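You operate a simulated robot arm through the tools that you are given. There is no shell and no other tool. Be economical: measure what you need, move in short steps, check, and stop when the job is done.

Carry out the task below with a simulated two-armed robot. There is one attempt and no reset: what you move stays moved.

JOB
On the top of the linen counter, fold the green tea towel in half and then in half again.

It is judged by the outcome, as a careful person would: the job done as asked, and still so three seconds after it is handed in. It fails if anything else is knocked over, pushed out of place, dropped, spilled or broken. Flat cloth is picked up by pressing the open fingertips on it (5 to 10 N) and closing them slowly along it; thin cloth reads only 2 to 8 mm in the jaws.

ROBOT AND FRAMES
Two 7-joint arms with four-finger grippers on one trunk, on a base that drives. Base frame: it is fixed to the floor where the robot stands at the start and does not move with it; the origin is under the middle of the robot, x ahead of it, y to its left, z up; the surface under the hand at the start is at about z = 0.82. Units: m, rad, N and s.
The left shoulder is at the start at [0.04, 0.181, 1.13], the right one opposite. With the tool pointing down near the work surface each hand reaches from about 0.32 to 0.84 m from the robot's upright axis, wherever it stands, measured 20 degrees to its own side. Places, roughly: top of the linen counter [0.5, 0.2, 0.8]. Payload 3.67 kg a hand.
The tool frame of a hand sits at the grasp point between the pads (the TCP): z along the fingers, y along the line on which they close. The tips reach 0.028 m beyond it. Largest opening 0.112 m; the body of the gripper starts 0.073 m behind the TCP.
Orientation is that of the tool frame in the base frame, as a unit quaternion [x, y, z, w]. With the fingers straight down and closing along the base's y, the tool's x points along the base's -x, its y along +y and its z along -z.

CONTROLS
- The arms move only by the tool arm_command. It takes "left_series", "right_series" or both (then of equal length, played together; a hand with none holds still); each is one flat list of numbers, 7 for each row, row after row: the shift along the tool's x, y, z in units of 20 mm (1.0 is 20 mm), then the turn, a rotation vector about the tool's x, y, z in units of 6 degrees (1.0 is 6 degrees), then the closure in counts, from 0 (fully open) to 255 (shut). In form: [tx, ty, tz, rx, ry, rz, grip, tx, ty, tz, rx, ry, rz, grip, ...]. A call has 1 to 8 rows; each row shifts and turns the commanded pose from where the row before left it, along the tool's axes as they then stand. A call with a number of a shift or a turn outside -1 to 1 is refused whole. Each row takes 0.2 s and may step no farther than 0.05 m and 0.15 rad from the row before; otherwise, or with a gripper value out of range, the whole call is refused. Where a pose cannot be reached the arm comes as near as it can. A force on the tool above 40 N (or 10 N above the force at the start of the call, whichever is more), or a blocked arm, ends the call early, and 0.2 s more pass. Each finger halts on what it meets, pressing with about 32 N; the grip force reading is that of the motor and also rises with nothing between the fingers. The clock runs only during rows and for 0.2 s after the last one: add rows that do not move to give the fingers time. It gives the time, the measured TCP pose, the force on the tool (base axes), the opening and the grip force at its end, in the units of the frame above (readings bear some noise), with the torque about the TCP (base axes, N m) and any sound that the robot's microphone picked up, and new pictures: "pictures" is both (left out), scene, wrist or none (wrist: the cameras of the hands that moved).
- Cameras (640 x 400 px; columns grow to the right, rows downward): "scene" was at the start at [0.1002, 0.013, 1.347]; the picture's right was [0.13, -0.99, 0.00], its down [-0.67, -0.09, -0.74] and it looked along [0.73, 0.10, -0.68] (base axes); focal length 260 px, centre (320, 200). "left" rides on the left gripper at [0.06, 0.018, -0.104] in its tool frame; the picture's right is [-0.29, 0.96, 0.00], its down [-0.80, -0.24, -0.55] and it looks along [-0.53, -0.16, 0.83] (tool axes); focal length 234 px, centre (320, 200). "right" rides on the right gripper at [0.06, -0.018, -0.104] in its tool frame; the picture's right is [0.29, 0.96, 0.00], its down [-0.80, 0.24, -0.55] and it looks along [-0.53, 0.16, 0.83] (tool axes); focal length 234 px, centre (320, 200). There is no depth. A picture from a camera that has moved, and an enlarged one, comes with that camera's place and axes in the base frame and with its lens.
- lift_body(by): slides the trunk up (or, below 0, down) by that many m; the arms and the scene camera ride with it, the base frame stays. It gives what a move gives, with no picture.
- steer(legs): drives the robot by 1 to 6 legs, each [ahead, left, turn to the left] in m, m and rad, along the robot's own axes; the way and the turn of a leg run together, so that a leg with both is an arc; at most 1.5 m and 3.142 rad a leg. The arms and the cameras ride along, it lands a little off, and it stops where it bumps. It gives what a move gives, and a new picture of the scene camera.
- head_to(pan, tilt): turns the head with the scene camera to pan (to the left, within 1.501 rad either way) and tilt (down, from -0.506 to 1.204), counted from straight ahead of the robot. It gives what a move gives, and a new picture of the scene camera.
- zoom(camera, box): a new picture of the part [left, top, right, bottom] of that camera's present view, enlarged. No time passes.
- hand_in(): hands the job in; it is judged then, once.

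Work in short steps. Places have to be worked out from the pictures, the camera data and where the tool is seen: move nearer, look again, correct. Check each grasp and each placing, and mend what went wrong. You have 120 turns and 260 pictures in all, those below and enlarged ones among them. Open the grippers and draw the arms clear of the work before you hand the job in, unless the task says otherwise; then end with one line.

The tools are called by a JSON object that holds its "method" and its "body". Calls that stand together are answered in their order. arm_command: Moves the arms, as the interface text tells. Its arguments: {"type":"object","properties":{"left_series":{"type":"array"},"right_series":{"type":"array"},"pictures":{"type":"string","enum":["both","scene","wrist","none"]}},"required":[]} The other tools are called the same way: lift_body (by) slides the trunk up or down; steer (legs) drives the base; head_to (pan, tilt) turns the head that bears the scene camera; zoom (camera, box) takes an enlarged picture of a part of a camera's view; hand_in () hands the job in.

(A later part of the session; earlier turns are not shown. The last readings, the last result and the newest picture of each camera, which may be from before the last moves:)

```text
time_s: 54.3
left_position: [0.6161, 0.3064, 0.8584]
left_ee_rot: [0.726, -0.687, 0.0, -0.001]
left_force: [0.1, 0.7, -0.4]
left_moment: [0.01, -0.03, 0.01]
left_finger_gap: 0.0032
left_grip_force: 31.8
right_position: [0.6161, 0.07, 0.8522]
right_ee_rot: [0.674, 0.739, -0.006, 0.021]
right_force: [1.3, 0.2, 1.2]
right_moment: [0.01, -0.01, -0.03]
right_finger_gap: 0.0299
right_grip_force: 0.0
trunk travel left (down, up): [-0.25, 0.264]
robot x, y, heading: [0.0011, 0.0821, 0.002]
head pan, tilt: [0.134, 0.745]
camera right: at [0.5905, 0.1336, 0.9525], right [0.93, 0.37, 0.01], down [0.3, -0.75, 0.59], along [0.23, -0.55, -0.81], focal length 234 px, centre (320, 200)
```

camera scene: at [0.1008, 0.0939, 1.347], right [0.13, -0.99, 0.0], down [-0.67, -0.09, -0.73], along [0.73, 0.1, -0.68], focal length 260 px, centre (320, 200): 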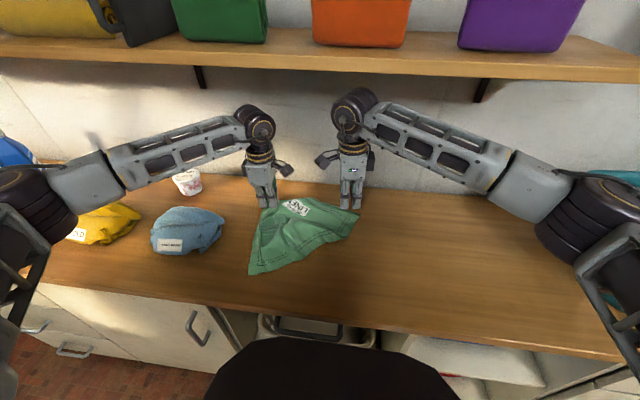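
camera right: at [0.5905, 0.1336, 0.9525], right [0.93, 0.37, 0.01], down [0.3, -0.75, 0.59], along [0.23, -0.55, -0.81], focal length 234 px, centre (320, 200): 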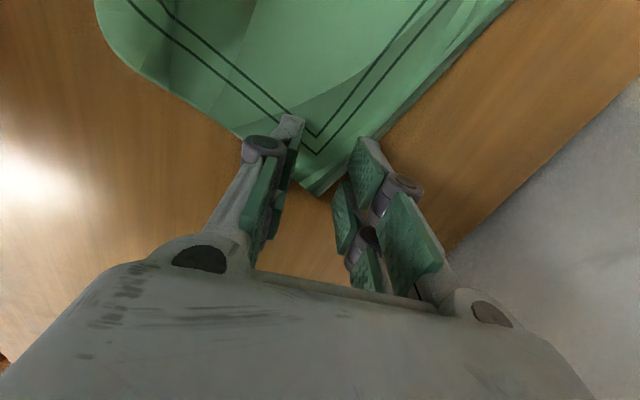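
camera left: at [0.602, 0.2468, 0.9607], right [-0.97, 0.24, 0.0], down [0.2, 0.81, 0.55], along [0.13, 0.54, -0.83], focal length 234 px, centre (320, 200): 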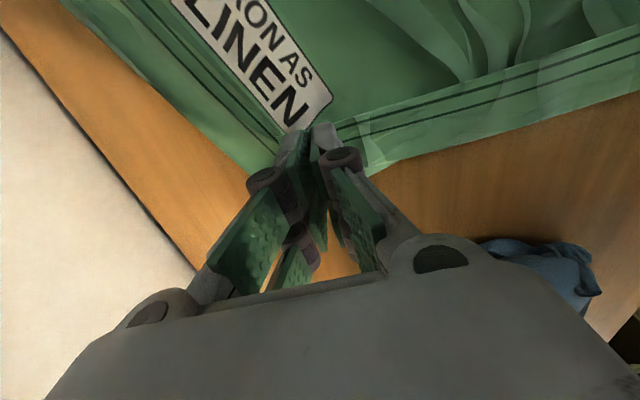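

The fingers straddle the corner, so I'll press a little further and close.

{"method": "arm_command", "body": {"right_series": [0, 0, 0.2, 0, 0, 0, 187, 0, 0, 0, 0, 0, 0, 200, 0, 0, 0, 0, 0, 0, 213, 0, 0, 0, 0, 0, 0, 226, 0, 0, 0, 0, 0, 0, 239, 0, 0, 0, 0, 0, 0, 252, 0, 0, 0, 0, 0, 0, 255, 0, 0, 0, 0, 0, 0, 255], "pictures": "wrist"}}

```text
time_s: 56.1
left_position: [0.616, 0.3075, 0.8566]
left_ee_rot: [0.726, -0.688, 0.0, -0.001]
left_force: [-0.8, 0.7, -0.1]
left_moment: [-0.04, 0.03, 0.0]
left_finger_gap: 0.0033
left_grip_force: 32.0
right_position: [0.6163, 0.0715, 0.8481]
right_ee_rot: [0.673, 0.739, -0.007, 0.022]
right_force: [-0.5, 0.0, 0.4]
right_moment: [0.02, 0.04, 0.01]
right_finger_gap: 0.0032
right_grip_force: 36.1
trunk travel left (down, up): [-0.25, 0.264]
robot x, y, heading: [0.0015, 0.0821, -0.001]
head pan, tilt: [0.134, 0.745]
camera right: at [0.5906, 0.133, 0.9489], right [0.93, 0.37, 0.01], down [0.3, -0.75, 0.59], along [0.23, -0.55, -0.81], focal length 234 px, centre (320, 200)
```

right: 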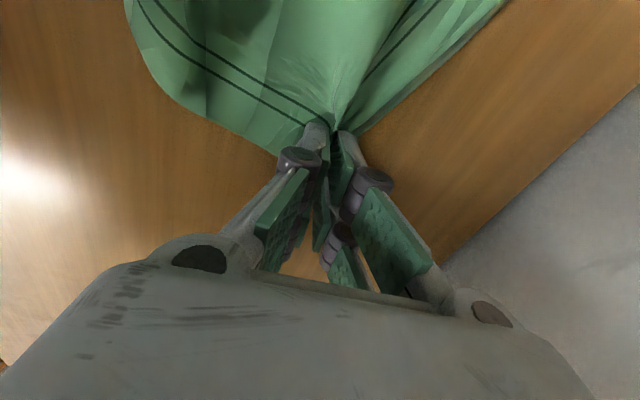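

The corner is held at 3.2 mm. I'll stretch the far edge by moving the right hand about 70 mm right, then check how the left corner is held.

{"method": "arm_command", "body": {"right_series": [-0.3, -0.03, -0.4, 0, 0, 0, 255, -0.866, -0.078, -0.2, 0, 0, 0, 255, -0.866, -0.078, 0.03, 0, 0, 0, 255, -0.866, -0.078, 0.03, 0, 0, 0, 255, -0.5, -0.05, 0.02, 0, 0, 0, 255], "pictures": "both"}}

{"method": "zoom", "body": {"camera": "left", "box": [0, 0, 640, 400]}}

```text
time_s: 57.3
left_position: [0.6149, 0.3065, 0.8569]
left_ee_rot: [0.727, -0.687, 0.0, 0.0]
left_force: [0.8, -1.4, -0.3]
left_moment: [-0.09, -0.03, -0.01]
left_finger_gap: 0.0033
left_grip_force: 32.0
right_position: [0.6143, 0.0035, 0.8602]
right_ee_rot: [0.674, 0.738, -0.006, 0.021]
right_force: [0.1, 1.7, -0.5]
right_moment: [0.04, -0.02, 0.0]
right_finger_gap: 0.001
right_grip_force: 30.5
trunk travel left (down, up): [-0.25, 0.264]
robot x, y, heading: [-0.0004, 0.0779, 0.001]
head pan, tilt: [0.134, 0.745]
camera scene: at [0.1003, 0.093, 1.347], right [0.13, -0.99, 0.0], down [-0.67, -0.09, -0.74], along [0.73, 0.1, -0.68], focal length 260 px, centre (320, 200)
camera right: at [0.5893, 0.0653, 0.9619], right [0.93, 0.37, 0.01], down [0.3, -0.75, 0.59], along [0.23, -0.55, -0.81], focal length 234 px, centre (320, 200)
```

scene: 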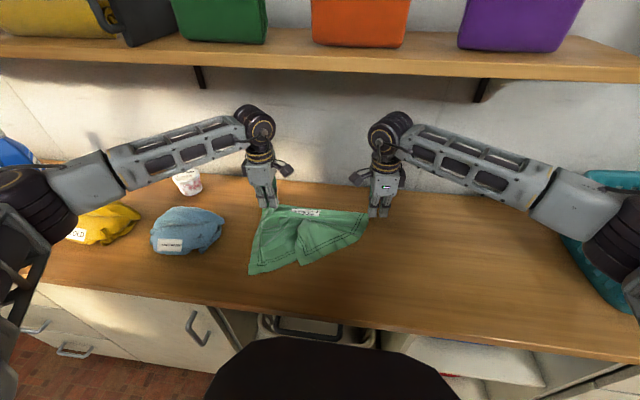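
right: 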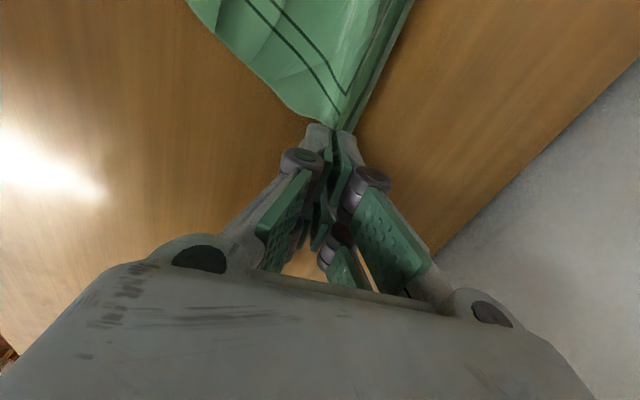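

```text
1.00 times, centred on (320, 200) of left (not enlarged: the box is as wide or as high as the picture)
camera zoom: at [0.6022, 0.2458, 0.9605], right [-0.97, 0.24, 0.0], down [0.2, 0.81, 0.55], along [0.13, 0.54, -0.83], focal length 234 px, centre (320, 200)
```

zoom: 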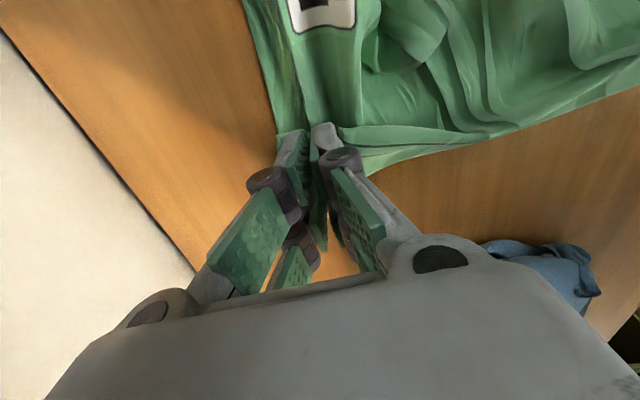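

Both far corners are held with only small flaps. I'll bring the hands back toward the robot, staying low until clear of the shelf, then lift so the cloth hangs straight.

{"method": "arm_command", "body": {"left_series": [-0.05, 0.95, -0.25, 0, 0, 0, 255, -0.05, 0.95, -0.25, 0, 0, 0, 255, -0.05, 0.95, -0.25, 0, 0, 0, 255, -0.05, 0.95, -0.25, 0, 0, 0, 255, -0.05, 0.95, -0.25, 0, 0, 0, 255, -0.05, 0.95, -0.6, 0, 0, 0, 255, -0.05, 0.95, -0.8, 0, 0, 0, 255, -0.05, 0.95, -1, 0, 0, 0, 255], "right_series": [0.085, -0.95, -0.25, 0, 0, 0, 255, 0.085, -0.95, -0.25, 0, 0, 0, 255, 0.085, -0.95, -0.25, 0, 0, 0, 255, 0.085, -0.95, -0.25, 0, 0, 0, 255, 0.085, -0.95, -0.25, 0, 0, 0, 255, 0.085, -0.95, -0.6, 0, 0, 0, 255, 0.085, -0.95, -0.8, 0, 0, 0, 255, 0.085, -0.95, -1, 0, 0, 0, 255], "pictures": "scene"}}

```text
time_s: 59.1
left_position: [0.4637, 0.3094, 0.9309]
left_ee_rot: [0.726, -0.688, 0.0, 0.0]
left_force: [0.2, -1.3, 0.0]
left_moment: [-0.06, -0.01, 0.0]
left_finger_gap: 0.003
left_grip_force: 31.8
right_position: [0.4601, 0.0049, 0.9326]
right_ee_rot: [0.674, 0.739, -0.007, 0.022]
right_force: [-0.3, 1.5, -0.3]
right_moment: [0.06, -0.03, -0.05]
right_finger_gap: 0.0011
right_grip_force: 32.3
trunk travel left (down, up): [-0.25, 0.264]
robot x, y, heading: [-0.0012, 0.0787, -0.0]
head pan, tilt: [0.134, 0.745]
camera scene: at [0.0988, 0.0932, 1.3472], right [0.13, -0.99, 0.0], down [-0.67, -0.09, -0.74], along [0.73, 0.1, -0.68], focal length 260 px, centre (320, 200)
```

scene: 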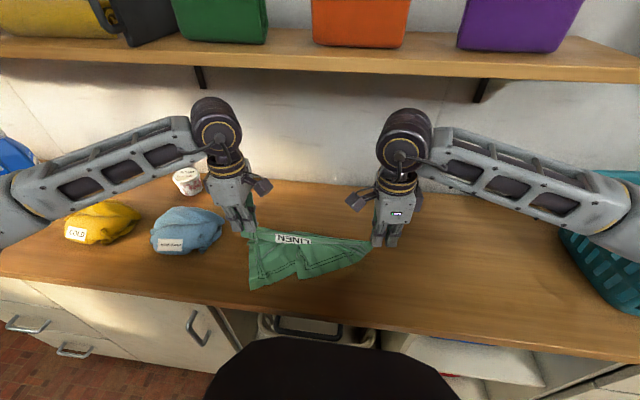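

Both still hold. I'll raise the hands about 0.2 m while easing back to x 0.42 so the cloth hangs free.

{"method": "arm_command", "body": {"left_series": [-0.01, 0.5, -0.9, 0, 0, 0, 255, -0.01, 0.5, -0.9, 0, 0, 0, 255, -0.01, 0.5, -0.9, 0, 0, 0, 255, -0.01, 0.5, -0.9, 0, 0, 0, 255, 0, 0, -1, 0, 0, 0, 255, 0, 0, -1, 0, 0, 0, 255, 0, 0, -1, 0, 0, 0, 255, 0, 0, -1, 0, 0, 0, 255], "right_series": [0.02, -0.5, -0.9, 0, 0, 0, 255, 0.02, -0.5, -0.9, 0, 0, 0, 255, 0.02, -0.5, -0.9, 0, 0, 0, 255, 0.02, -0.5, -0.9, 0, 0, 0, 255, -0.03, 0.02, -1, 0, 0, 0, 255, -0.03, 0.02, -1, 0, 0, 0, 255, -0.03, 0.02, -1, 0, 0, 0, 255, -0.03, 0.02, -1, 0, 0, 0, 255], "pictures": "scene"}}

```text
time_s: 60.9
left_position: [0.4225, 0.3064, 1.0821]
left_ee_rot: [0.726, -0.688, 0.001, 0.0]
left_force: [0.6, -0.1, 0.2]
left_moment: [-0.01, -0.05, -0.01]
left_finger_gap: 0.0032
left_grip_force: 31.7
right_position: [0.4185, 0.0055, 1.0808]
right_ee_rot: [0.674, 0.738, -0.006, 0.021]
right_force: [0.8, 0.1, 0.0]
right_moment: [-0.02, -0.02, 0.01]
right_finger_gap: 0.0012
right_grip_force: 31.7
trunk travel left (down, up): [-0.25, 0.264]
robot x, y, heading: [-0.0008, 0.079, 0.001]
head pan, tilt: [0.134, 0.745]
camera scene: at [0.0998, 0.093, 1.3471], right [0.13, -0.99, 0.0], down [-0.67, -0.09, -0.74], along [0.73, 0.1, -0.68], focal length 260 px, centre (320, 200)
```

scene: 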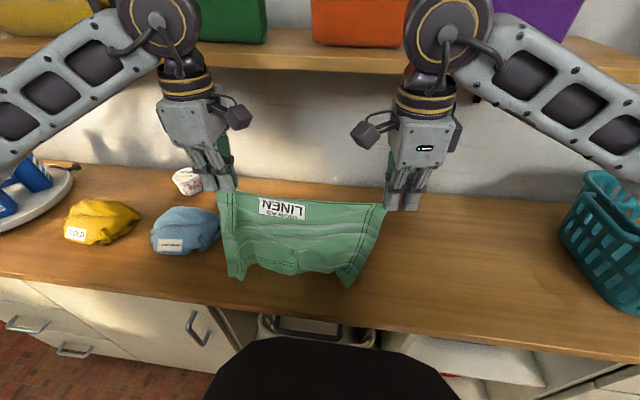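

The cloth is hanging nicely from its two far corners. I'll raise it about 50 mm more to clear the counter and spread it slightly.

{"method": "arm_command", "body": {"left_series": [-0.2, 0, -0.9, 0, 0, 0, 255, 0, 0, -0.9, 0, 0, 0, 255, 0, 0, -0.7, 0, 0, 0, 255, 0, 0, 0, 0, 0, 0, 255], "right_series": [-0.2, 0, -0.9, 0, 0, 0, 255, -0.03, 0, -0.9, 0, 0, 0, 255, -0.03, 0, -0.7, 0, 0, 0, 255, 0, 0, 0, 0, 0, 0, 255], "pictures": "scene"}}

{"method": "zoom", "body": {"camera": "scene", "box": [170, 140, 440, 310]}}

```text
time_s: 61.9
left_position: [0.423, 0.3105, 1.1305]
left_ee_rot: [0.726, -0.688, 0.0, 0.0]
left_force: [0.6, -2.6, 0.2]
left_moment: [-0.08, 0.02, -0.03]
left_finger_gap: 0.0032
left_grip_force: 32.0
right_position: [0.4191, 0.0034, 1.1335]
right_ee_rot: [0.674, 0.739, -0.007, 0.02]
right_force: [0.0, 2.7, -0.8]
right_moment: [0.07, -0.02, -0.01]
right_finger_gap: 0.0012
right_grip_force: 32.1
trunk travel left (down, up): [-0.25, 0.264]
robot x, y, heading: [0.001, 0.0834, -0.0]
head pan, tilt: [0.134, 0.745]
camera scene: at [0.1004, 0.0931, 1.347], right [0.13, -0.99, 0.0], down [-0.67, -0.09, -0.73], along [0.73, 0.1, -0.68], focal length 260 px, centre (320, 200)
```

scene: 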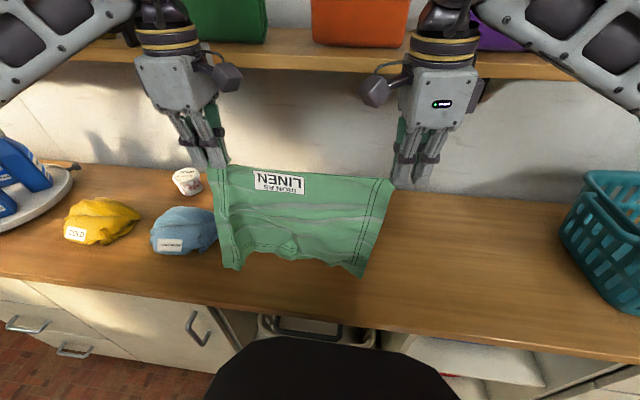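

```text
2.35 times, centred on (305, 225) of scene
camera zoom: at [0.1004, 0.0931, 1.347], right [0.13, -0.99, 0.0], down [-0.67, -0.09, -0.73], along [0.73, 0.1, -0.68], focal length 611 px, centre (355, 141)
```

zoom: 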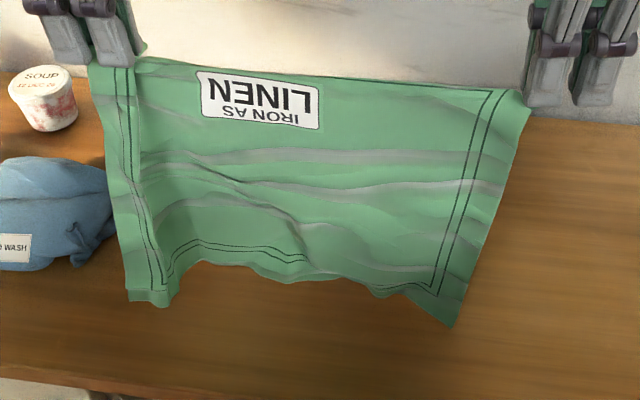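

The cloth is straight and hanging. I'll shift it 60 mm right and 50 mm nearer, slightly higher, so I can lay it well clear of the shelf.

{"method": "arm_command", "body": {"left_series": [0.715, 0.665, -0.25, 0, 0, 0, 255, 0.715, 0.665, -0.25, 0, 0, 0, 255, 0.715, 0.665, -0.25, 0, 0, 0, 255, 0.715, 0.665, -0.25, 0, 0, 0, 255, 0, 0, 0, 0, 0, 0, 255, 0, 0, 0, 0, 0, 0, 255, 0, 0, 0, 0, 0, 0, 255], "right_series": [-0.69, -0.69, -0.25, 0, 0, 0, 255, -0.69, -0.69, -0.25, 0, 0, 0, 255, -0.69, -0.69, -0.25, 0, 0, 0, 255, -0.69, -0.69, -0.25, 0, 0, 0, 255, 0, 0, 0, 0, 0, 0, 255, 0, 0, 0, 0, 0, 0, 255, 0, 0, 0, 0, 0, 0, 255], "pictures": "both"}}

```text
time_s: 63.5
left_position: [0.3739, 0.2488, 1.151]
left_ee_rot: [0.726, -0.688, 0.0, 0.0]
left_force: [0.2, -2.6, -0.6]
left_moment: [-0.12, 0.01, 0.0]
left_finger_gap: 0.003
left_grip_force: 31.6
right_position: [0.368, -0.0546, 1.1531]
right_ee_rot: [0.674, 0.738, -0.006, 0.021]
right_force: [-0.3, 1.8, 0.0]
right_moment: [0.02, 0.03, -0.05]
right_finger_gap: 0.0011
right_grip_force: 32.1
trunk travel left (down, up): [-0.25, 0.264]
robot x, y, heading: [0.0012, 0.0805, 0.002]
head pan, tilt: [0.134, 0.745]
camera scene: at [0.1002, 0.0931, 1.347], right [0.13, -0.99, 0.0], down [-0.67, -0.09, -0.74], along [0.73, 0.1, -0.68], focal length 260 px, centre (320, 200)
camera right: at [0.343, 0.0069, 1.2532], right [0.93, 0.37, 0.01], down [0.3, -0.75, 0.59], along [0.23, -0.55, -0.81], focal length 234 px, centre (320, 200)
camera left: at [0.36, 0.1894, 1.254], right [-0.97, 0.24, 0.0], down [0.2, 0.81, 0.55], along [0.13, 0.54, -0.83], focal length 234 px, centre (320, 200)
```

scene: 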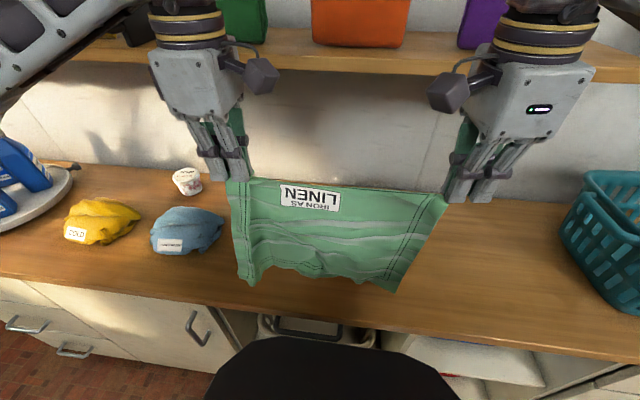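
right: 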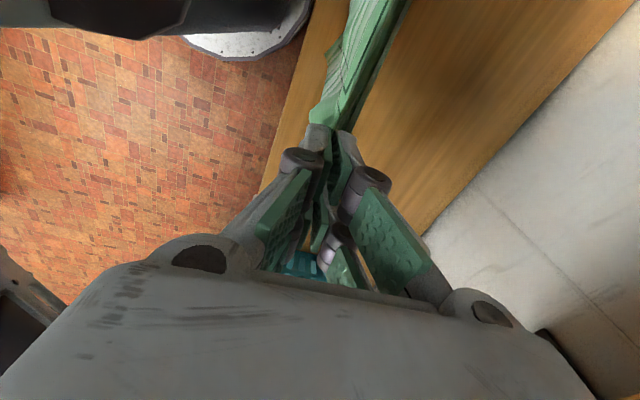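
left: 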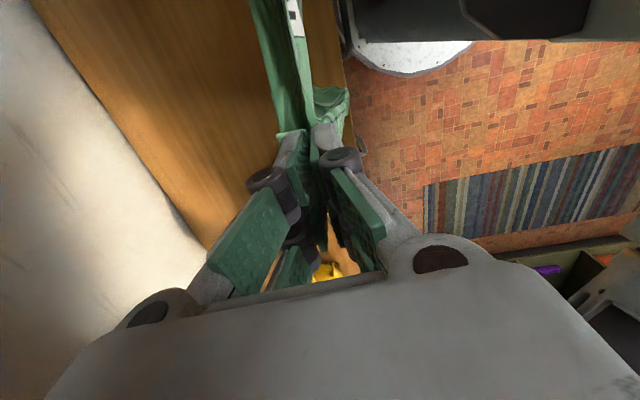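

The cloth hangs with its bottom edge about 50 mm above the counter. I'll lower until it touches, then advance the hands while lowering, laying the near half flat.

{"method": "arm_command", "body": {"left_series": [0, 0, 0.85, 0, 0, 0, 255, 0, 0, 0.85, 0, 0, 0, 255, 0, 0, 0.85, 0, 0, 0, 255, 0.045, -0.84, 1, 0, 0, 0, 255, 0.045, -0.84, 1, 0, 0, 0, 255, 0.045, -0.84, 1, 0, 0, 0, 255, 0.045, -0.84, 1, 0, 0, 0, 255], "right_series": [0.03, -0.02, 0.85, 0, 0, 0, 255, 0.03, -0.02, 0.85, 0, 0, 0, 255, 0.03, -0.02, 0.85, 0, 0, 0, 255, -0.035, 0.82, 1, 0, 0, 0, 255, -0.035, 0.82, 1, 0, 0, 0, 255, -0.035, 0.82, 1, 0, 0, 0, 255, -0.035, 0.82, 1, 0, 0, 0, 255], "pictures": "scene"}}

```text
time_s: 65.1
left_position: [0.4416, 0.2497, 1.0207]
left_ee_rot: [0.726, -0.688, -0.001, 0.001]
left_force: [0.4, -2.8, 0.0]
left_moment: [-0.08, -0.01, 0.0]
left_finger_gap: 0.003
left_grip_force: 32.0
right_position: [0.4355, -0.0556, 1.022]
right_ee_rot: [0.674, 0.738, -0.006, 0.022]
right_force: [-0.7, 2.0, -0.8]
right_moment: [0.0, 0.02, -0.03]
right_finger_gap: 0.0011
right_grip_force: 31.8
trunk travel left (down, up): [-0.25, 0.264]
robot x, y, heading: [0.0008, 0.0802, 0.004]
head pan, tilt: [0.134, 0.745]
camera scene: at [0.1015, 0.0931, 1.3469], right [0.13, -0.99, 0.0], down [-0.67, -0.09, -0.73], along [0.73, 0.1, -0.68], focal length 260 px, centre (320, 200)
```

scene: 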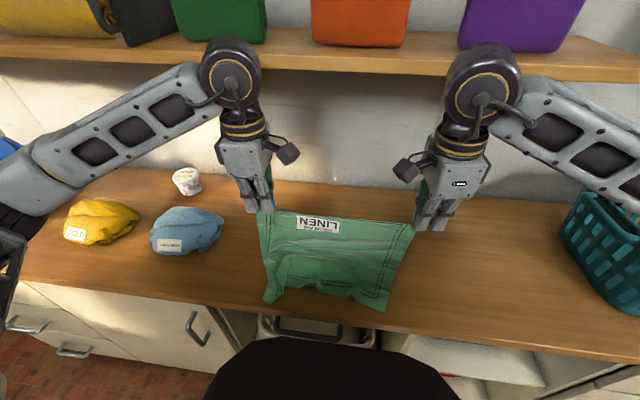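

The near edge is down at about x 0.36, so I'll continue the advance and lowering to the half-way point.

{"method": "arm_command", "body": {"left_series": [0.045, -0.84, 1, 0, 0, 0, 255, 0.045, -0.84, 1, 0, 0, 0, 255, 0.045, -0.84, 1, 0, 0, 0, 255, 0.045, -0.84, 1, 0, 0, 0, 255], "right_series": [-0.035, 0.84, 1, 0, 0, 0, 255, -0.035, 0.84, 1, 0, 0, 0, 255, -0.035, 0.84, 1, 0, 0, 0, 255, -0.035, 0.84, 1, 0, 0, 0, 255], "pictures": "scene"}}

{"method": "zoom", "body": {"camera": "scene", "box": [240, 180, 430, 310]}}

```text
time_s: 66.1
left_position: [0.5096, 0.2494, 0.9408]
left_ee_rot: [0.726, -0.688, -0.001, 0.0]
left_force: [0.0, -1.9, 0.3]
left_moment: [-0.02, 0.03, -0.01]
left_finger_gap: 0.0032
left_grip_force: 32.2
right_position: [0.5063, -0.0547, 0.9453]
right_ee_rot: [0.673, 0.739, -0.008, 0.021]
right_force: [0.0, 2.5, 0.9]
right_moment: [0.05, 0.04, 0.0]
right_finger_gap: 0.0012
right_grip_force: 32.3
trunk travel left (down, up): [-0.25, 0.264]
robot x, y, heading: [0.0016, 0.0801, -0.003]
head pan, tilt: [0.134, 0.745]
camera scene: at [0.1017, 0.093, 1.3469], right [0.13, -0.99, 0.0], down [-0.67, -0.09, -0.73], along [0.73, 0.1, -0.68], focal length 260 px, centre (320, 200)
```

scene: 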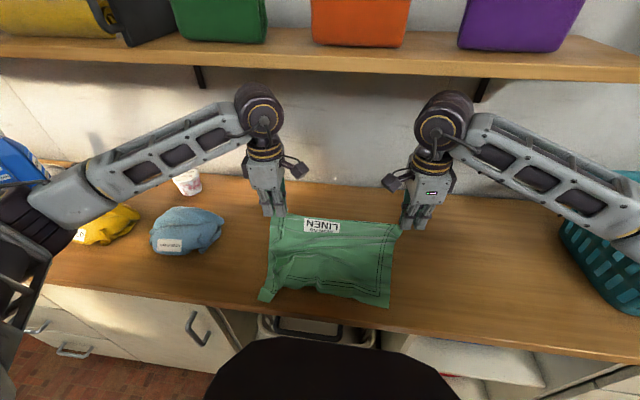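

```text
3.08 times, centred on (335, 245) of scene
camera zoom: at [0.1017, 0.093, 1.3469], right [0.13, -0.99, 0.0], down [-0.67, -0.09, -0.73], along [0.73, 0.1, -0.68], focal length 799 px, centre (274, 62)
```

zoom: 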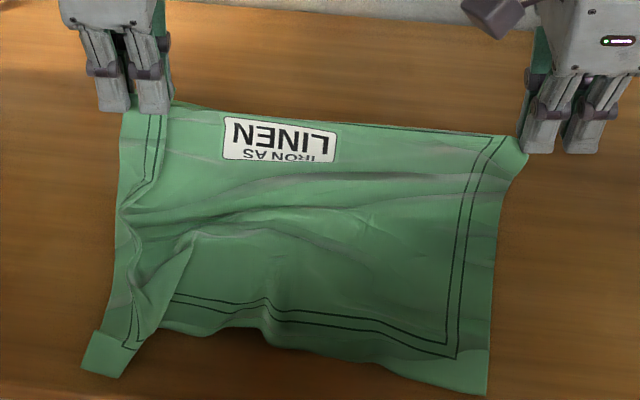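

The half-lay leaves a wave in the near edge. I'll keep going, laying the whole cloth flat and stretching it gently, and then fold this held edge back over.

{"method": "arm_command", "body": {"left_series": [0.046, -0.858, 0.6, 0, 0, 0, 255, 0.046, -0.858, 0.6, 0, 0, 0, 255, 0.046, -0.858, 0.6, 0, 0, 0, 255, 0.046, -0.858, 0.6, 0, 0, 0, 255, 0.046, -0.858, 0.6, 0, 0, 0, 255, 0.046, -0.858, 0.5, 0, 0, 0, 255, 0.046, -0.858, 0.5, 0, 0, 0, 255], "right_series": [-0.054, 0.85, 0.62, 0, 0, 0, 255, -0.054, 0.85, 0.62, 0, 0, 0, 255, -0.054, 0.85, 0.62, 0, 0, 0, 255, -0.054, 0.85, 0.62, 0, 0, 0, 255, -0.054, 0.85, 0.62, 0, 0, 0, 255, -0.054, 0.85, 0.52, 0, 0, 0, 255, -0.054, 0.85, 0.52, 0, 0, 0, 255], "pictures": "scene"}}

{"method": "zoom", "body": {"camera": "scene", "box": [240, 170, 430, 310]}}

```text
time_s: 67.7
left_position: [0.6283, 0.2484, 0.8604]
left_ee_rot: [0.726, -0.688, 0.0, 0.0]
left_force: [0.3, -1.5, 0.4]
left_moment: [-0.03, 0.04, -0.01]
left_finger_gap: 0.0029
left_grip_force: 31.9
right_position: [0.6255, -0.0556, 0.8626]
right_ee_rot: [0.674, 0.738, -0.006, 0.022]
right_force: [0.5, 1.4, 0.5]
right_moment: [0.0, 0.02, 0.0]
right_finger_gap: 0.0011
right_grip_force: 32.1
trunk travel left (down, up): [-0.25, 0.264]
robot x, y, heading: [-0.0046, 0.0803, -0.004]
head pan, tilt: [0.134, 0.745]
camera scene: at [0.1013, 0.093, 1.3469], right [0.13, -0.99, 0.0], down [-0.67, -0.09, -0.73], along [0.73, 0.1, -0.68], focal length 260 px, centre (320, 200)
```

scene: 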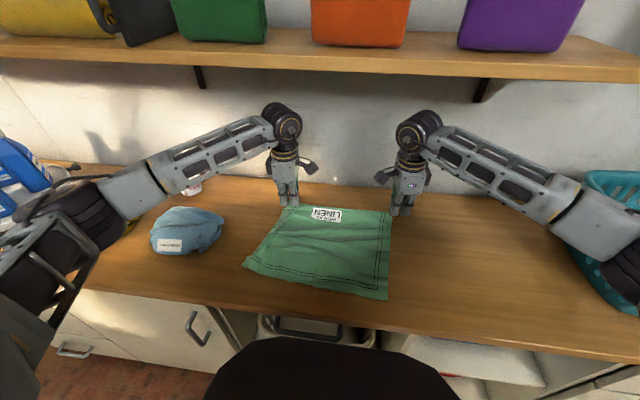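

```text
2.86 times, centred on (335, 240) of scene
camera zoom: at [0.1013, 0.093, 1.3469], right [0.13, -0.99, 0.0], down [-0.67, -0.09, -0.73], along [0.73, 0.1, -0.68], focal length 742 px, centre (277, 86)
```

zoom: 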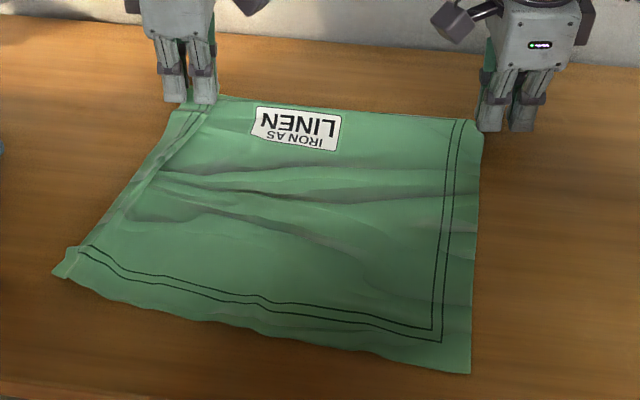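

The cloth is now flat, with only its left side short from wrinkles (near edge from (0.421, 0.321) to (0.377, −0.012)). I'll pull the left hand about 40 mm further to make it a clean rectangle.

{"method": "arm_command", "body": {"left_series": [-0.094, -0.675, 0, 0, 0, 0, 255, -0.094, -0.675, 0, 0, 0, 0, 255, -0.094, -0.675, 0, 0, 0, 0, 255], "pictures": "scene"}}

{"method": "zoom", "body": {"camera": "scene", "box": [240, 170, 430, 310]}}

```text
time_s: 68.5
left_position: [0.6693, 0.2557, 0.8614]
left_ee_rot: [0.725, -0.689, 0.001, 0.001]
left_force: [-1.1, -7.9, 0.0]
left_moment: [-0.24, 0.03, -0.03]
left_finger_gap: 0.0032
left_grip_force: 32.2
right_position: [0.6267, -0.0542, 0.8636]
right_ee_rot: [0.673, 0.739, -0.006, 0.02]
right_force: [1.9, 8.1, -0.3]
right_moment: [0.2, -0.04, -0.08]
right_finger_gap: 0.0012
right_grip_force: 31.6
trunk travel left (down, up): [-0.25, 0.264]
robot x, y, heading: [-0.0004, 0.0841, -0.0]
head pan, tilt: [0.134, 0.745]
camera scene: at [0.1007, 0.0929, 1.347], right [0.13, -0.99, 0.0], down [-0.67, -0.09, -0.73], along [0.73, 0.1, -0.68], focal length 260 px, centre (320, 200)
```

scene: 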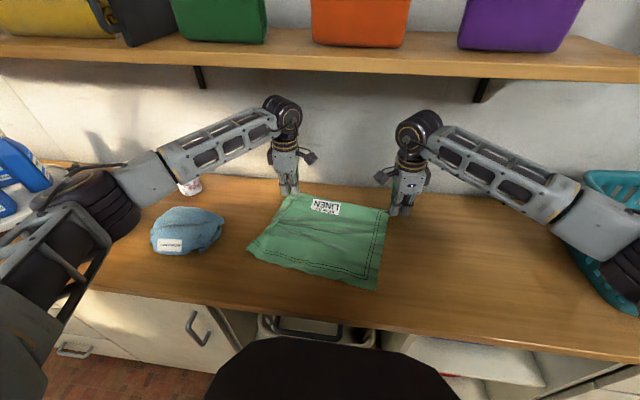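

```text
2.86 times, centred on (335, 240) of scene
camera zoom: at [0.1007, 0.0929, 1.347], right [0.13, -0.99, 0.0], down [-0.67, -0.09, -0.73], along [0.73, 0.1, -0.68], focal length 742 px, centre (277, 86)
```

zoom: 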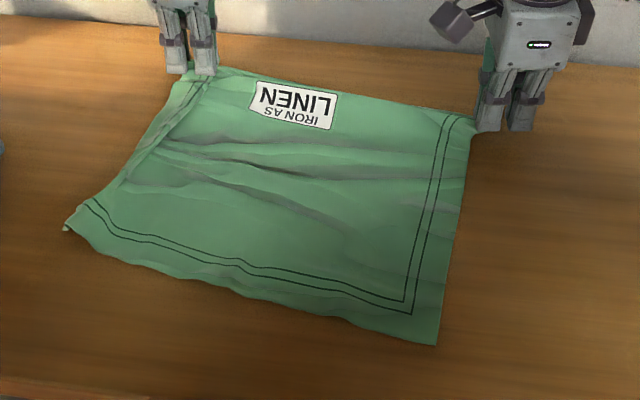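

The cloth is now a clean rectangle rotated about 10°. My present pinches run parallel to the far edge and would leave hems, so I'll set it down, release wide, lift straight up, and regrip with the fingers turned to hold the edge itself.

{"method": "arm_command", "body": {"left_series": [0.1, 0, 0.35, 0, 0, 0, 255, 0, 0, 0, 0, 0, 0, 235, 0, 0, 0, 0, 0, 0, 200, 0, 0, 0, 0, 0, 0, 150, 0, 0, -0.2, 0, 0, 0, 110, 0, 0, -0.6, 0, 0, 0, 110, 0, 0, -1, 0, 0, 0, 110, 0, 0, -1, 0, 0, 0, 110], "right_series": [0.1, 0, 0.45, 0, 0, 0, 255, 0, 0, 0, 0, 0, 0, 235, 0, 0, 0, 0, 0, 0, 200, 0, 0, 0, 0, 0, 0, 150, 0, 0, -0.2, 0, 0, 0, 110, 0, 0, -0.6, 0, 0, 0, 110, 0, 0, -1, 0, 0, 0, 110, 0, 0, -1, 0, 0, 0, 110], "pictures": "both"}}

```text
time_s: 70.3
left_position: [0.6679, 0.2566, 0.9109]
left_ee_rot: [0.726, -0.688, 0.0, 0.0]
left_force: [0.4, -0.3, -0.4]
left_moment: [0.0, -0.02, 0.03]
left_finger_gap: 0.0636
left_grip_force: 0.0
right_position: [0.6252, -0.0518, 0.9127]
right_ee_rot: [0.674, 0.738, -0.006, 0.022]
right_force: [-0.2, -0.2, 0.4]
right_moment: [-0.03, -0.02, 0.01]
right_finger_gap: 0.0636
right_grip_force: 0.0
trunk travel left (down, up): [-0.25, 0.264]
robot x, y, heading: [0.0004, 0.0826, 0.001]
head pan, tilt: [0.134, 0.745]
camera scene: at [0.0998, 0.0931, 1.3471], right [0.13, -0.99, 0.0], down [-0.67, -0.09, -0.74], along [0.73, 0.1, -0.68], focal length 260 px, centre (320, 200)
camera right: at [0.5987, 0.0107, 1.0128], right [0.93, 0.37, 0.01], down [0.3, -0.75, 0.59], along [0.23, -0.55, -0.81], focal length 234 px, centre (320, 200)
camera left: at [0.6554, 0.1957, 1.0135], right [-0.97, 0.24, 0.0], down [0.2, 0.81, 0.55], along [0.13, 0.54, -0.83], focal length 234 px, centre (320, 200)
```

scene: 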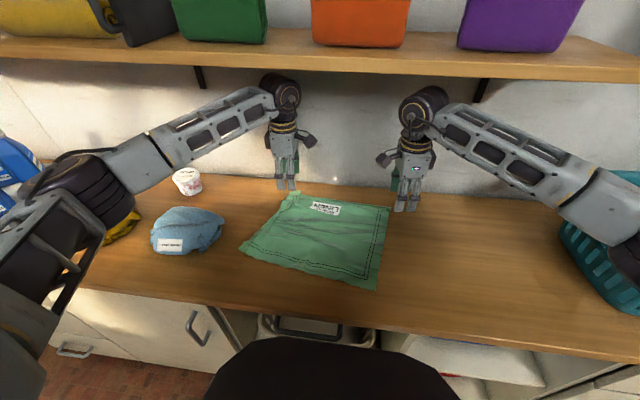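
right: 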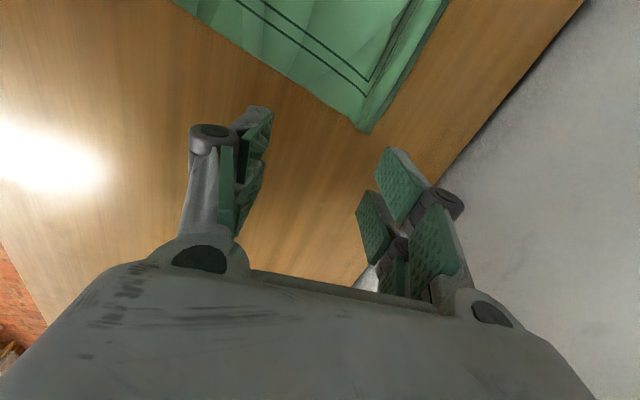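
left: 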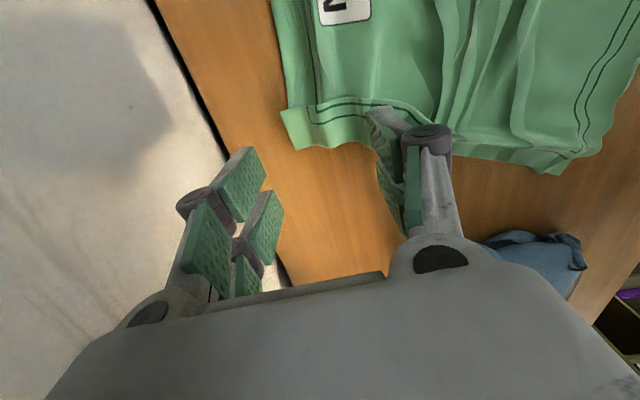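

Clean release: FR is at about (0.664, −0.040) and FL at (0.692, 0.262). I'll turn both hands back to zero yaw so they close along y, with the finger width covering the far edge.

{"method": "arm_command", "body": {"left_series": [0, 0.2, 0, 0, 0, 1, 140, 0, 0, 0, 0, 0, 1, 187, 0, 0, 0, 0, 0, 1, 187, 0, 0, 0, 0, 0, 1, 187, 0, 0, 0, 0, 0, 1, 187, 0, 0, 0, 0, 0, 1, 187, 0, 0, 0, 0, 0, 1, 187, 0, 0, 0, 0, 0, 1, 187], "right_series": [0, 0, 0, 0, 0, -1, 140, 0, 0, 0, 0, 0, -1, 187, 0, 0, 0, 0, 0, -1, 187, 0, 0, 0, 0, 0, -1, 187, 0, 0, 0, 0, 0, -1, 187, 0, 0, 0, 0, 0, -1, 187, 0, 0, 0, 0, 0, -1, 187, 0, 0, 0, 0, 0, -1, 187], "pictures": "none"}}

{"method": "arm_command", "body": {"left_series": [0, 0, 0, 0, 0, 1, 187, 0, 0, 0, 0, 0, 1, 187, 0, 0, 0, 0, 0, 1, 187, 0, 0, 0, 0, 0, 1, 187, 0, 0, 0, 0, 0, 1, 187, 0, 0, 0, 0, 0, 1, 187], "right_series": [0, 0, 0, 0, 0, -1, 187, 0, 0, 0, 0, 0, -1, 187, 0, 0, 0, 0, 0, -1, 187, 0, 0, 0, 0, 0, -1, 187, 0, 0, 0, 0, 0, -1, 187, 0, 0, 0, 0, 0, -1, 187], "pictures": "both"}}

```text
time_s: 72.1
left_position: [0.6658, 0.2565, 0.9099]
left_ee_rot: [-0.383, 0.924, 0.0, 0.0]
left_force: [0.0, 0.2, 0.1]
left_moment: [0.01, -0.02, -0.01]
left_finger_gap: 0.0296
left_grip_force: 0.0
right_position: [0.6245, -0.0531, 0.9117]
right_ee_rot: [0.314, 0.949, -0.014, 0.016]
right_force: [0.3, -0.2, -0.9]
right_moment: [0.01, 0.0, 0.0]
right_finger_gap: 0.0299
right_grip_force: 0.1
trunk travel left (down, up): [-0.25, 0.264]
robot x, y, heading: [-0.0015, 0.0826, 0.002]
head pan, tilt: [0.134, 0.745]
```

```text
time_s: 73.5
left_position: [0.6644, 0.2556, 0.9091]
left_ee_rot: [-0.078, 0.997, 0.001, 0.0]
left_force: [0.8, -0.3, 0.6]
left_moment: [-0.03, -0.03, 0.03]
left_finger_gap: 0.0298
left_grip_force: 0.0
right_position: [0.6245, -0.0512, 0.9112]
right_ee_rot: [0.006, 1.0, -0.019, 0.012]
right_force: [0.0, 0.0, -0.4]
right_moment: [-0.04, 0.0, 0.0]
right_finger_gap: 0.0298
right_grip_force: 0.1
trunk travel left (down, up): [-0.25, 0.264]
robot x, y, heading: [0.0016, 0.081, -0.005]
head pan, tilt: [0.134, 0.745]
camera scene: at [0.1004, 0.0931, 1.347], right [0.13, -0.99, 0.0], down [-0.67, -0.09, -0.74], along [0.73, 0.1, -0.68], focal length 260 px, centre (320, 200)
camera right: at [0.5619, -0.0645, 1.0143], right [-0.28, 0.96, -0.04], down [0.79, 0.25, 0.56], along [0.55, 0.12, -0.83], focal length 234 px, centre (320, 200)
camera left: at [0.6043, 0.2642, 1.0133], right [0.14, 0.99, 0.0], down [0.83, -0.11, 0.55], along [0.55, -0.08, -0.83], focal length 234 px, centre (320, 200)
```

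scene: 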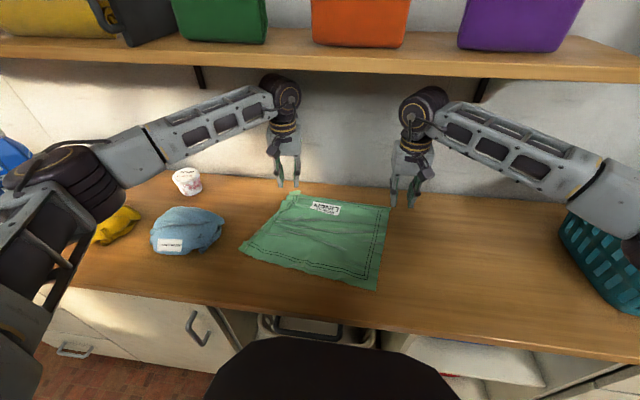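
right: 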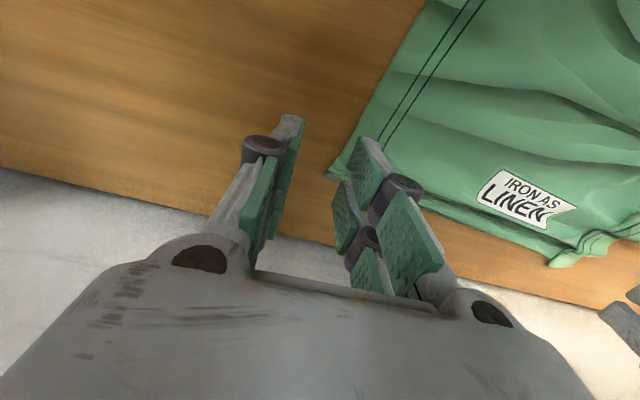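
left: 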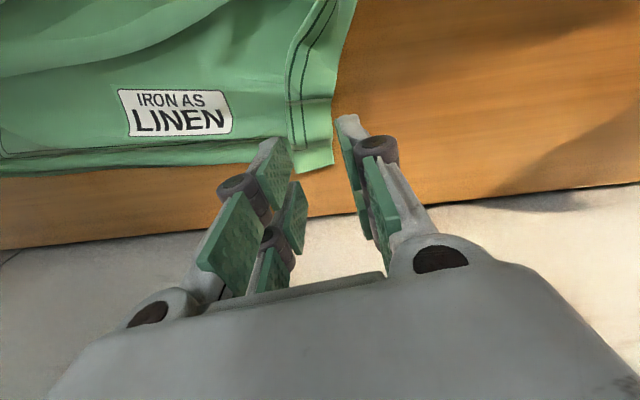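

{"method": "zoom", "body": {"camera": "right", "box": [300, 100, 640, 300]}}

{"method": "zoom", "body": {"camera": "left", "box": [0, 40, 360, 240]}}

```text
1.88 times, centred on (470, 200) of right
camera zoom: at [0.5619, -0.0645, 1.0143], right [-0.28, 0.96, -0.04], down [0.79, 0.25, 0.56], along [0.55, 0.12, -0.83], focal length 441 px, centre (38, 200)
```

zoom: 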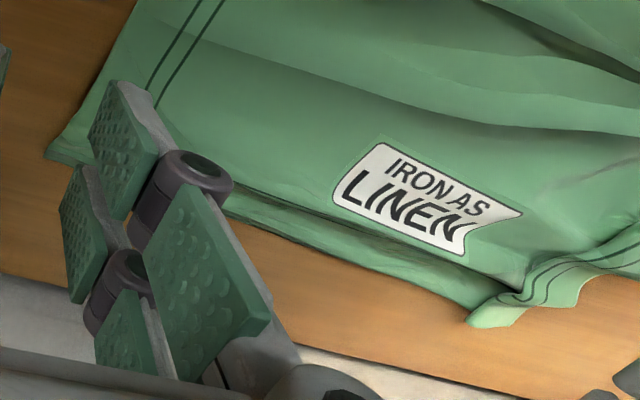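

```text
1.78 times, centred on (180, 140) of left
camera zoom: at [0.6043, 0.2642, 1.0133], right [0.14, 0.99, 0.0], down [0.83, -0.11, 0.55], along [0.55, -0.08, -0.83], focal length 416 px, centre (569, 307)
```

zoom: 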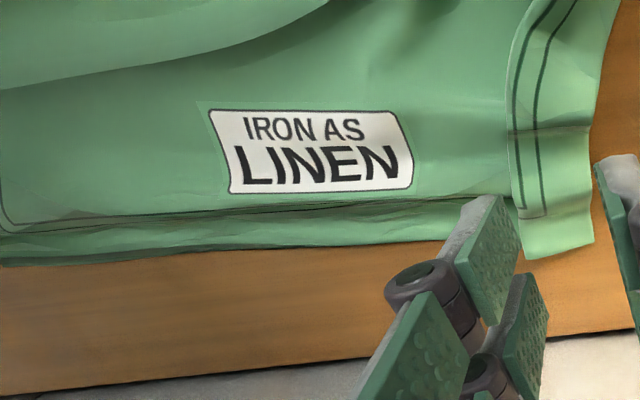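

On closer look it is just pleats along the border; the real far edge is exposed. FR is at about (0.668, −0.045) and FL at (0.708, 0.263). I'll move over both corners at the edge, align the yaw and descend.

{"method": "arm_command", "body": {"left_series": [-0.71, -0.49, 0, 0, 0, 0, 187, -0.71, -0.49, 0, 0, 0, 0, 187, 0, 0, 0.78, 0, 0, 0.85, 187, 0, 0, 0.78, 0, 0, 0.85, 187, 0, 0, 0.78, 0, 0, 0.85, 187], "right_series": [-0.94, 0.77, 0, 0, 0, 0, 187, -0.94, 0.77, 0, 0, 0, 0, 187, 0.02, 0.03, 0.8, 0, 0, 0.4, 187, 0.02, 0.03, 0.8, 0, 0, 0.4, 187, 0.02, 0.03, 0.8, 0, 0, 0.4, 187], "pictures": "wrist"}}

```text
time_s: 74.7
left_position: [0.6951, 0.2409, 0.8617]
left_ee_rot: [0.055, 0.998, 0.0, -0.001]
left_force: [0.6, 0.2, -0.1]
left_moment: [-0.02, 0.02, 0.0]
left_finger_gap: 0.0301
left_grip_force: 0.1
right_position: [0.6636, -0.0216, 0.8636]
right_ee_rot: [0.069, 0.997, -0.018, 0.013]
right_force: [0.0, 0.0, 0.7]
right_moment: [0.01, -0.02, 0.01]
right_finger_gap: 0.0297
right_grip_force: 0.0
trunk travel left (down, up): [-0.25, 0.264]
robot x, y, heading: [-0.0028, 0.0784, -0.003]
head pan, tilt: [0.134, 0.745]
camera right: at [0.5989, -0.0275, 0.9662], right [-0.15, 0.99, -0.04], down [0.81, 0.15, 0.57], along [0.57, 0.05, -0.82], focal length 234 px, centre (320, 200)
camera left: at [0.64, 0.2653, 0.9654], right [0.39, 0.92, 0.0], down [0.77, -0.33, 0.55], along [0.51, -0.22, -0.83], focal length 234 px, centre (320, 200)
```

right: 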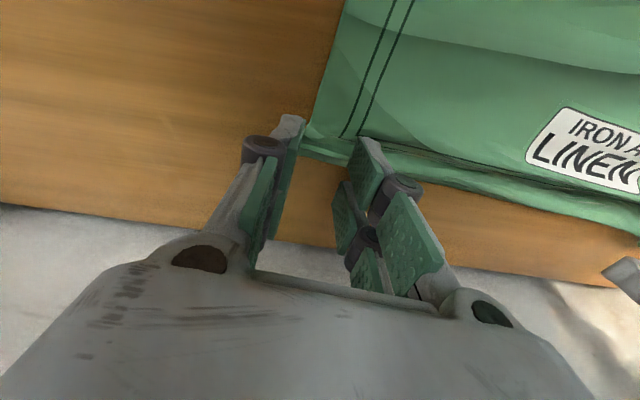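
left: 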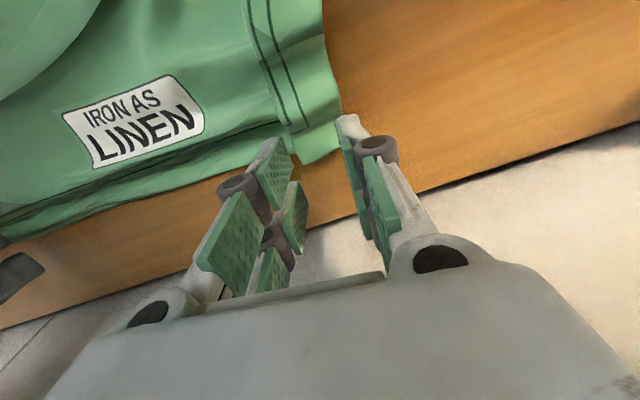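

Fine correction: the real far edges are at x ≈ 0.70 (left) and 0.667 (right), so I'll shift each hand about 7 mm inward and come down to contact.

{"method": "arm_command", "body": {"left_series": [0.315, -0.337, 0, 0, 0, 0, 187, 0, 0, 0.3, 0, 0, 0, 187, 0, 0, 0.27, 0, 0, 0, 187, 0, 0, 0, 0, 0, 0, 187], "right_series": [0.37, 0.25, 0, 0, 0, 0, 187, 0, 0.02, 0.35, 0, 0, 0, 187, 0, 0.02, 0.3, 0, 0, 0, 187, 0, 0, 0, 0, 0, 0, 187], "pictures": "none"}}

```text
time_s: 75.7
left_position: [0.6892, 0.2358, 0.8509]
left_ee_rot: [0.054, 0.999, 0.0, 0.0]
left_force: [0.3, -0.9, -0.4]
left_moment: [-0.03, 0.0, 0.0]
left_finger_gap: 0.0296
left_grip_force: 0.1
right_position: [0.6568, -0.0151, 0.8506]
right_ee_rot: [0.069, 0.997, -0.018, 0.013]
right_force: [0.1, -0.4, 0.1]
right_moment: [0.0, 0.04, -0.04]
right_finger_gap: 0.0299
right_grip_force: 0.0
trunk travel left (down, up): [-0.25, 0.264]
robot x, y, heading: [0.0003, 0.0766, 0.003]
head pan, tilt: [0.134, 0.745]
```

Not in contact yet, so I'll press 3–4 mm further and close slowly.

{"method": "arm_command", "body": {"left_series": [0, 0, 0.18, 0, 0, 0, 187, 0, 0, 0, 0, 0, 0, 187], "right_series": [0, 0, 0.18, 0, 0, 0, 187, 0, 0, 0, 0, 0, 0, 187], "pictures": "none"}}

```text
time_s: 76.3
left_position: [0.6889, 0.236, 0.8492]
left_ee_rot: [0.055, 0.999, 0.0, 0.001]
left_force: [0.0, -0.2, 4.4]
left_moment: [0.08, 0.01, -0.03]
left_finger_gap: 0.0301
left_grip_force: 0.0
right_position: [0.6568, -0.0161, 0.8485]
right_ee_rot: [0.069, 0.997, -0.018, 0.015]
right_force: [1.9, 0.8, 14.1]
right_moment: [0.38, 0.14, -0.08]
right_finger_gap: 0.0304
right_grip_force: 0.5
trunk travel left (down, up): [-0.25, 0.264]
robot x, y, heading: [0.0011, 0.0839, -0.003]
head pan, tilt: [0.134, 0.745]
```

{"method": "arm_command", "body": {"left_series": [0, 0, 0.06, 0, 0, 0, 190, 0, 0, 0, 0, 0, 0, 202, 0, 0, 0, 0, 0, 0, 214, 0, 0, 0, 0, 0, 0, 226, 0, 0, 0, 0, 0, 0, 238, 0, 0, 0, 0, 0, 0, 250, 0, 0, 0, 0, 0, 0, 255, 0, 0, 0, 0, 0, 0, 255], "right_series": [0, 0, -0.05, 0, 0, 0, 190, 0, 0, 0, 0, 0, 0, 202, 0, 0, 0, 0, 0, 0, 214, 0, 0, 0, 0, 0, 0, 226, 0, 0, 0, 0, 0, 0, 238, 0, 0, 0, 0, 0, 0, 250, 0, 0, 0, 0, 0, 0, 255, 0, 0, 0, 0, 0, 0, 255], "pictures": "wrist"}}

```text
time_s: 78.1
left_position: [0.6888, 0.2339, 0.8485]
left_ee_rot: [0.054, 0.999, 0.0, 0.001]
left_force: [0.4, -3.3, 15.3]
left_moment: [-0.04, 0.22, 0.03]
left_finger_gap: 0.0034
left_grip_force: 32.0
right_position: [0.6556, -0.0175, 0.8486]
right_ee_rot: [0.068, 0.997, -0.019, 0.014]
right_force: [-0.1, 0.1, 0.0]
right_moment: [-0.03, -0.01, 0.01]
right_finger_gap: 0.0001
right_grip_force: 32.2
trunk travel left (down, up): [-0.25, 0.264]
robot x, y, heading: [0.0005, 0.08, 0.001]
head pan, tilt: [0.134, 0.745]
camera right: at [0.5914, -0.021, 0.9512], right [-0.15, 0.99, -0.04], down [0.81, 0.15, 0.57], along [0.57, 0.05, -0.82], focal length 234 px, centre (320, 200)
camera left: at [0.6323, 0.2582, 0.951], right [0.39, 0.92, 0.0], down [0.77, -0.32, 0.56], along [0.51, -0.22, -0.83], focal length 234 px, centre (320, 200)
```

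right: 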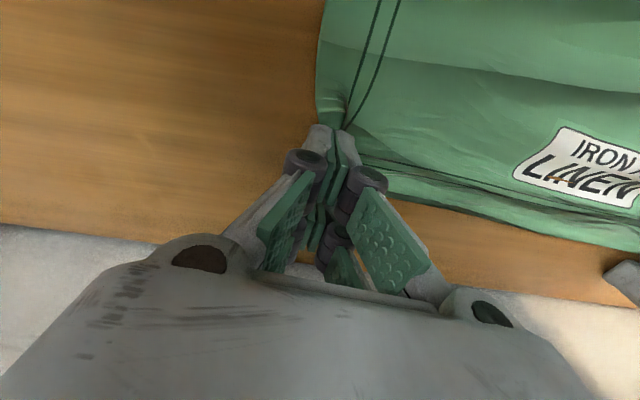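
left: 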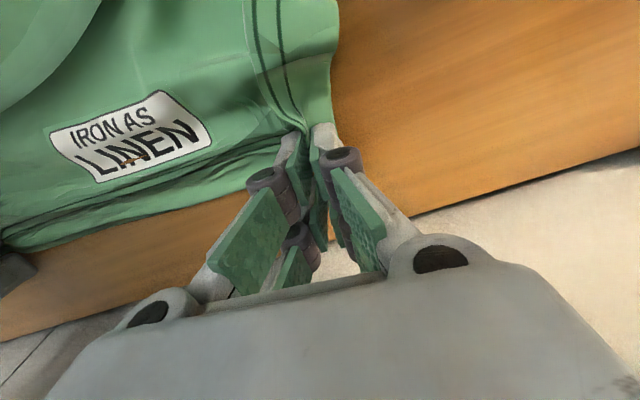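

The left holds at 3.4 mm, but the right closed empty (0.1 mm). I'll lift the right slightly, reopen and look.

{"method": "arm_command", "body": {"right_series": [0, 0, -0.6, 0, 0, 0, 255, 0, 0, -0.6, 0, 0, 0, 187, 0, 0, 0, 0, 0, 0, 187], "pictures": "wrist"}}

```text
time_s: 78.9
left_position: [0.6877, 0.2339, 0.8476]
left_ee_rot: [0.055, 0.998, 0.0, 0.001]
left_force: [-0.2, -3.6, 16.4]
left_moment: [0.01, 0.2, 0.06]
left_finger_gap: 0.0031
left_grip_force: 31.7
right_position: [0.6538, -0.0146, 0.8731]
right_ee_rot: [0.07, 0.997, -0.018, 0.013]
right_force: [-0.6, 0.2, 0.3]
right_moment: [0.02, 0.0, 0.01]
right_finger_gap: 0.0299
right_grip_force: 0.1
trunk travel left (down, up): [-0.25, 0.264]
robot x, y, heading: [0.0004, 0.0761, -0.001]
head pan, tilt: [0.134, 0.745]
camera right: at [0.5901, -0.0201, 0.9748], right [-0.15, 0.99, -0.04], down [0.81, 0.15, 0.57], along [0.57, 0.05, -0.82], focal length 234 px, centre (320, 200)
```

right: 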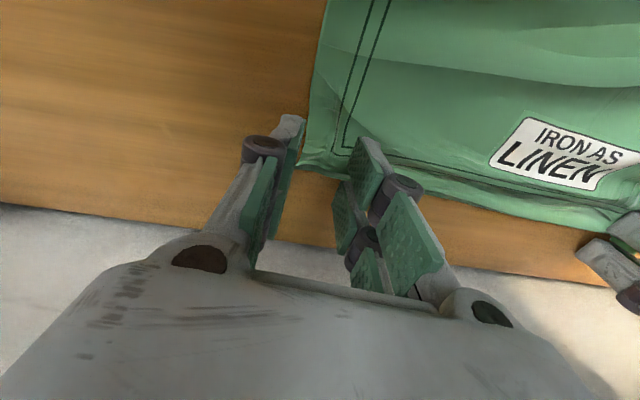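

The right corner is at (0.665, −0.028). I'll move 12 mm inward along the edge, press a bit harder and close again.

{"method": "arm_command", "body": {"right_series": [0.06, 0.6, 0.2, 0, 0, 0, 187, 0, 0.02, 0.6, 0, 0, 0, 187, 0, 0.02, 0.45, 0, 0, 0, 187, 0, 0, 0.08, 0, 0, 0, 187, 0, 0, 0, 0, 0, 0, 187], "pictures": "none"}}

```text
time_s: 80.1
left_position: [0.6872, 0.2362, 0.8483]
left_ee_rot: [0.054, 0.999, 0.0, 0.001]
left_force: [2.4, -2.1, 11.0]
left_moment: [0.02, 0.07, 0.01]
left_finger_gap: 0.0031
left_grip_force: 31.6
right_position: [0.6555, -0.0013, 0.8494]
right_ee_rot: [0.069, 0.997, -0.017, 0.016]
right_force: [0.2, 5.8, 27.1]
right_moment: [0.72, 0.37, -0.09]
right_finger_gap: 0.0311
right_grip_force: 4.7
trunk travel left (down, up): [-0.25, 0.264]
robot x, y, heading: [-0.0006, 0.0783, 0.001]
head pan, tilt: [0.134, 0.745]
```

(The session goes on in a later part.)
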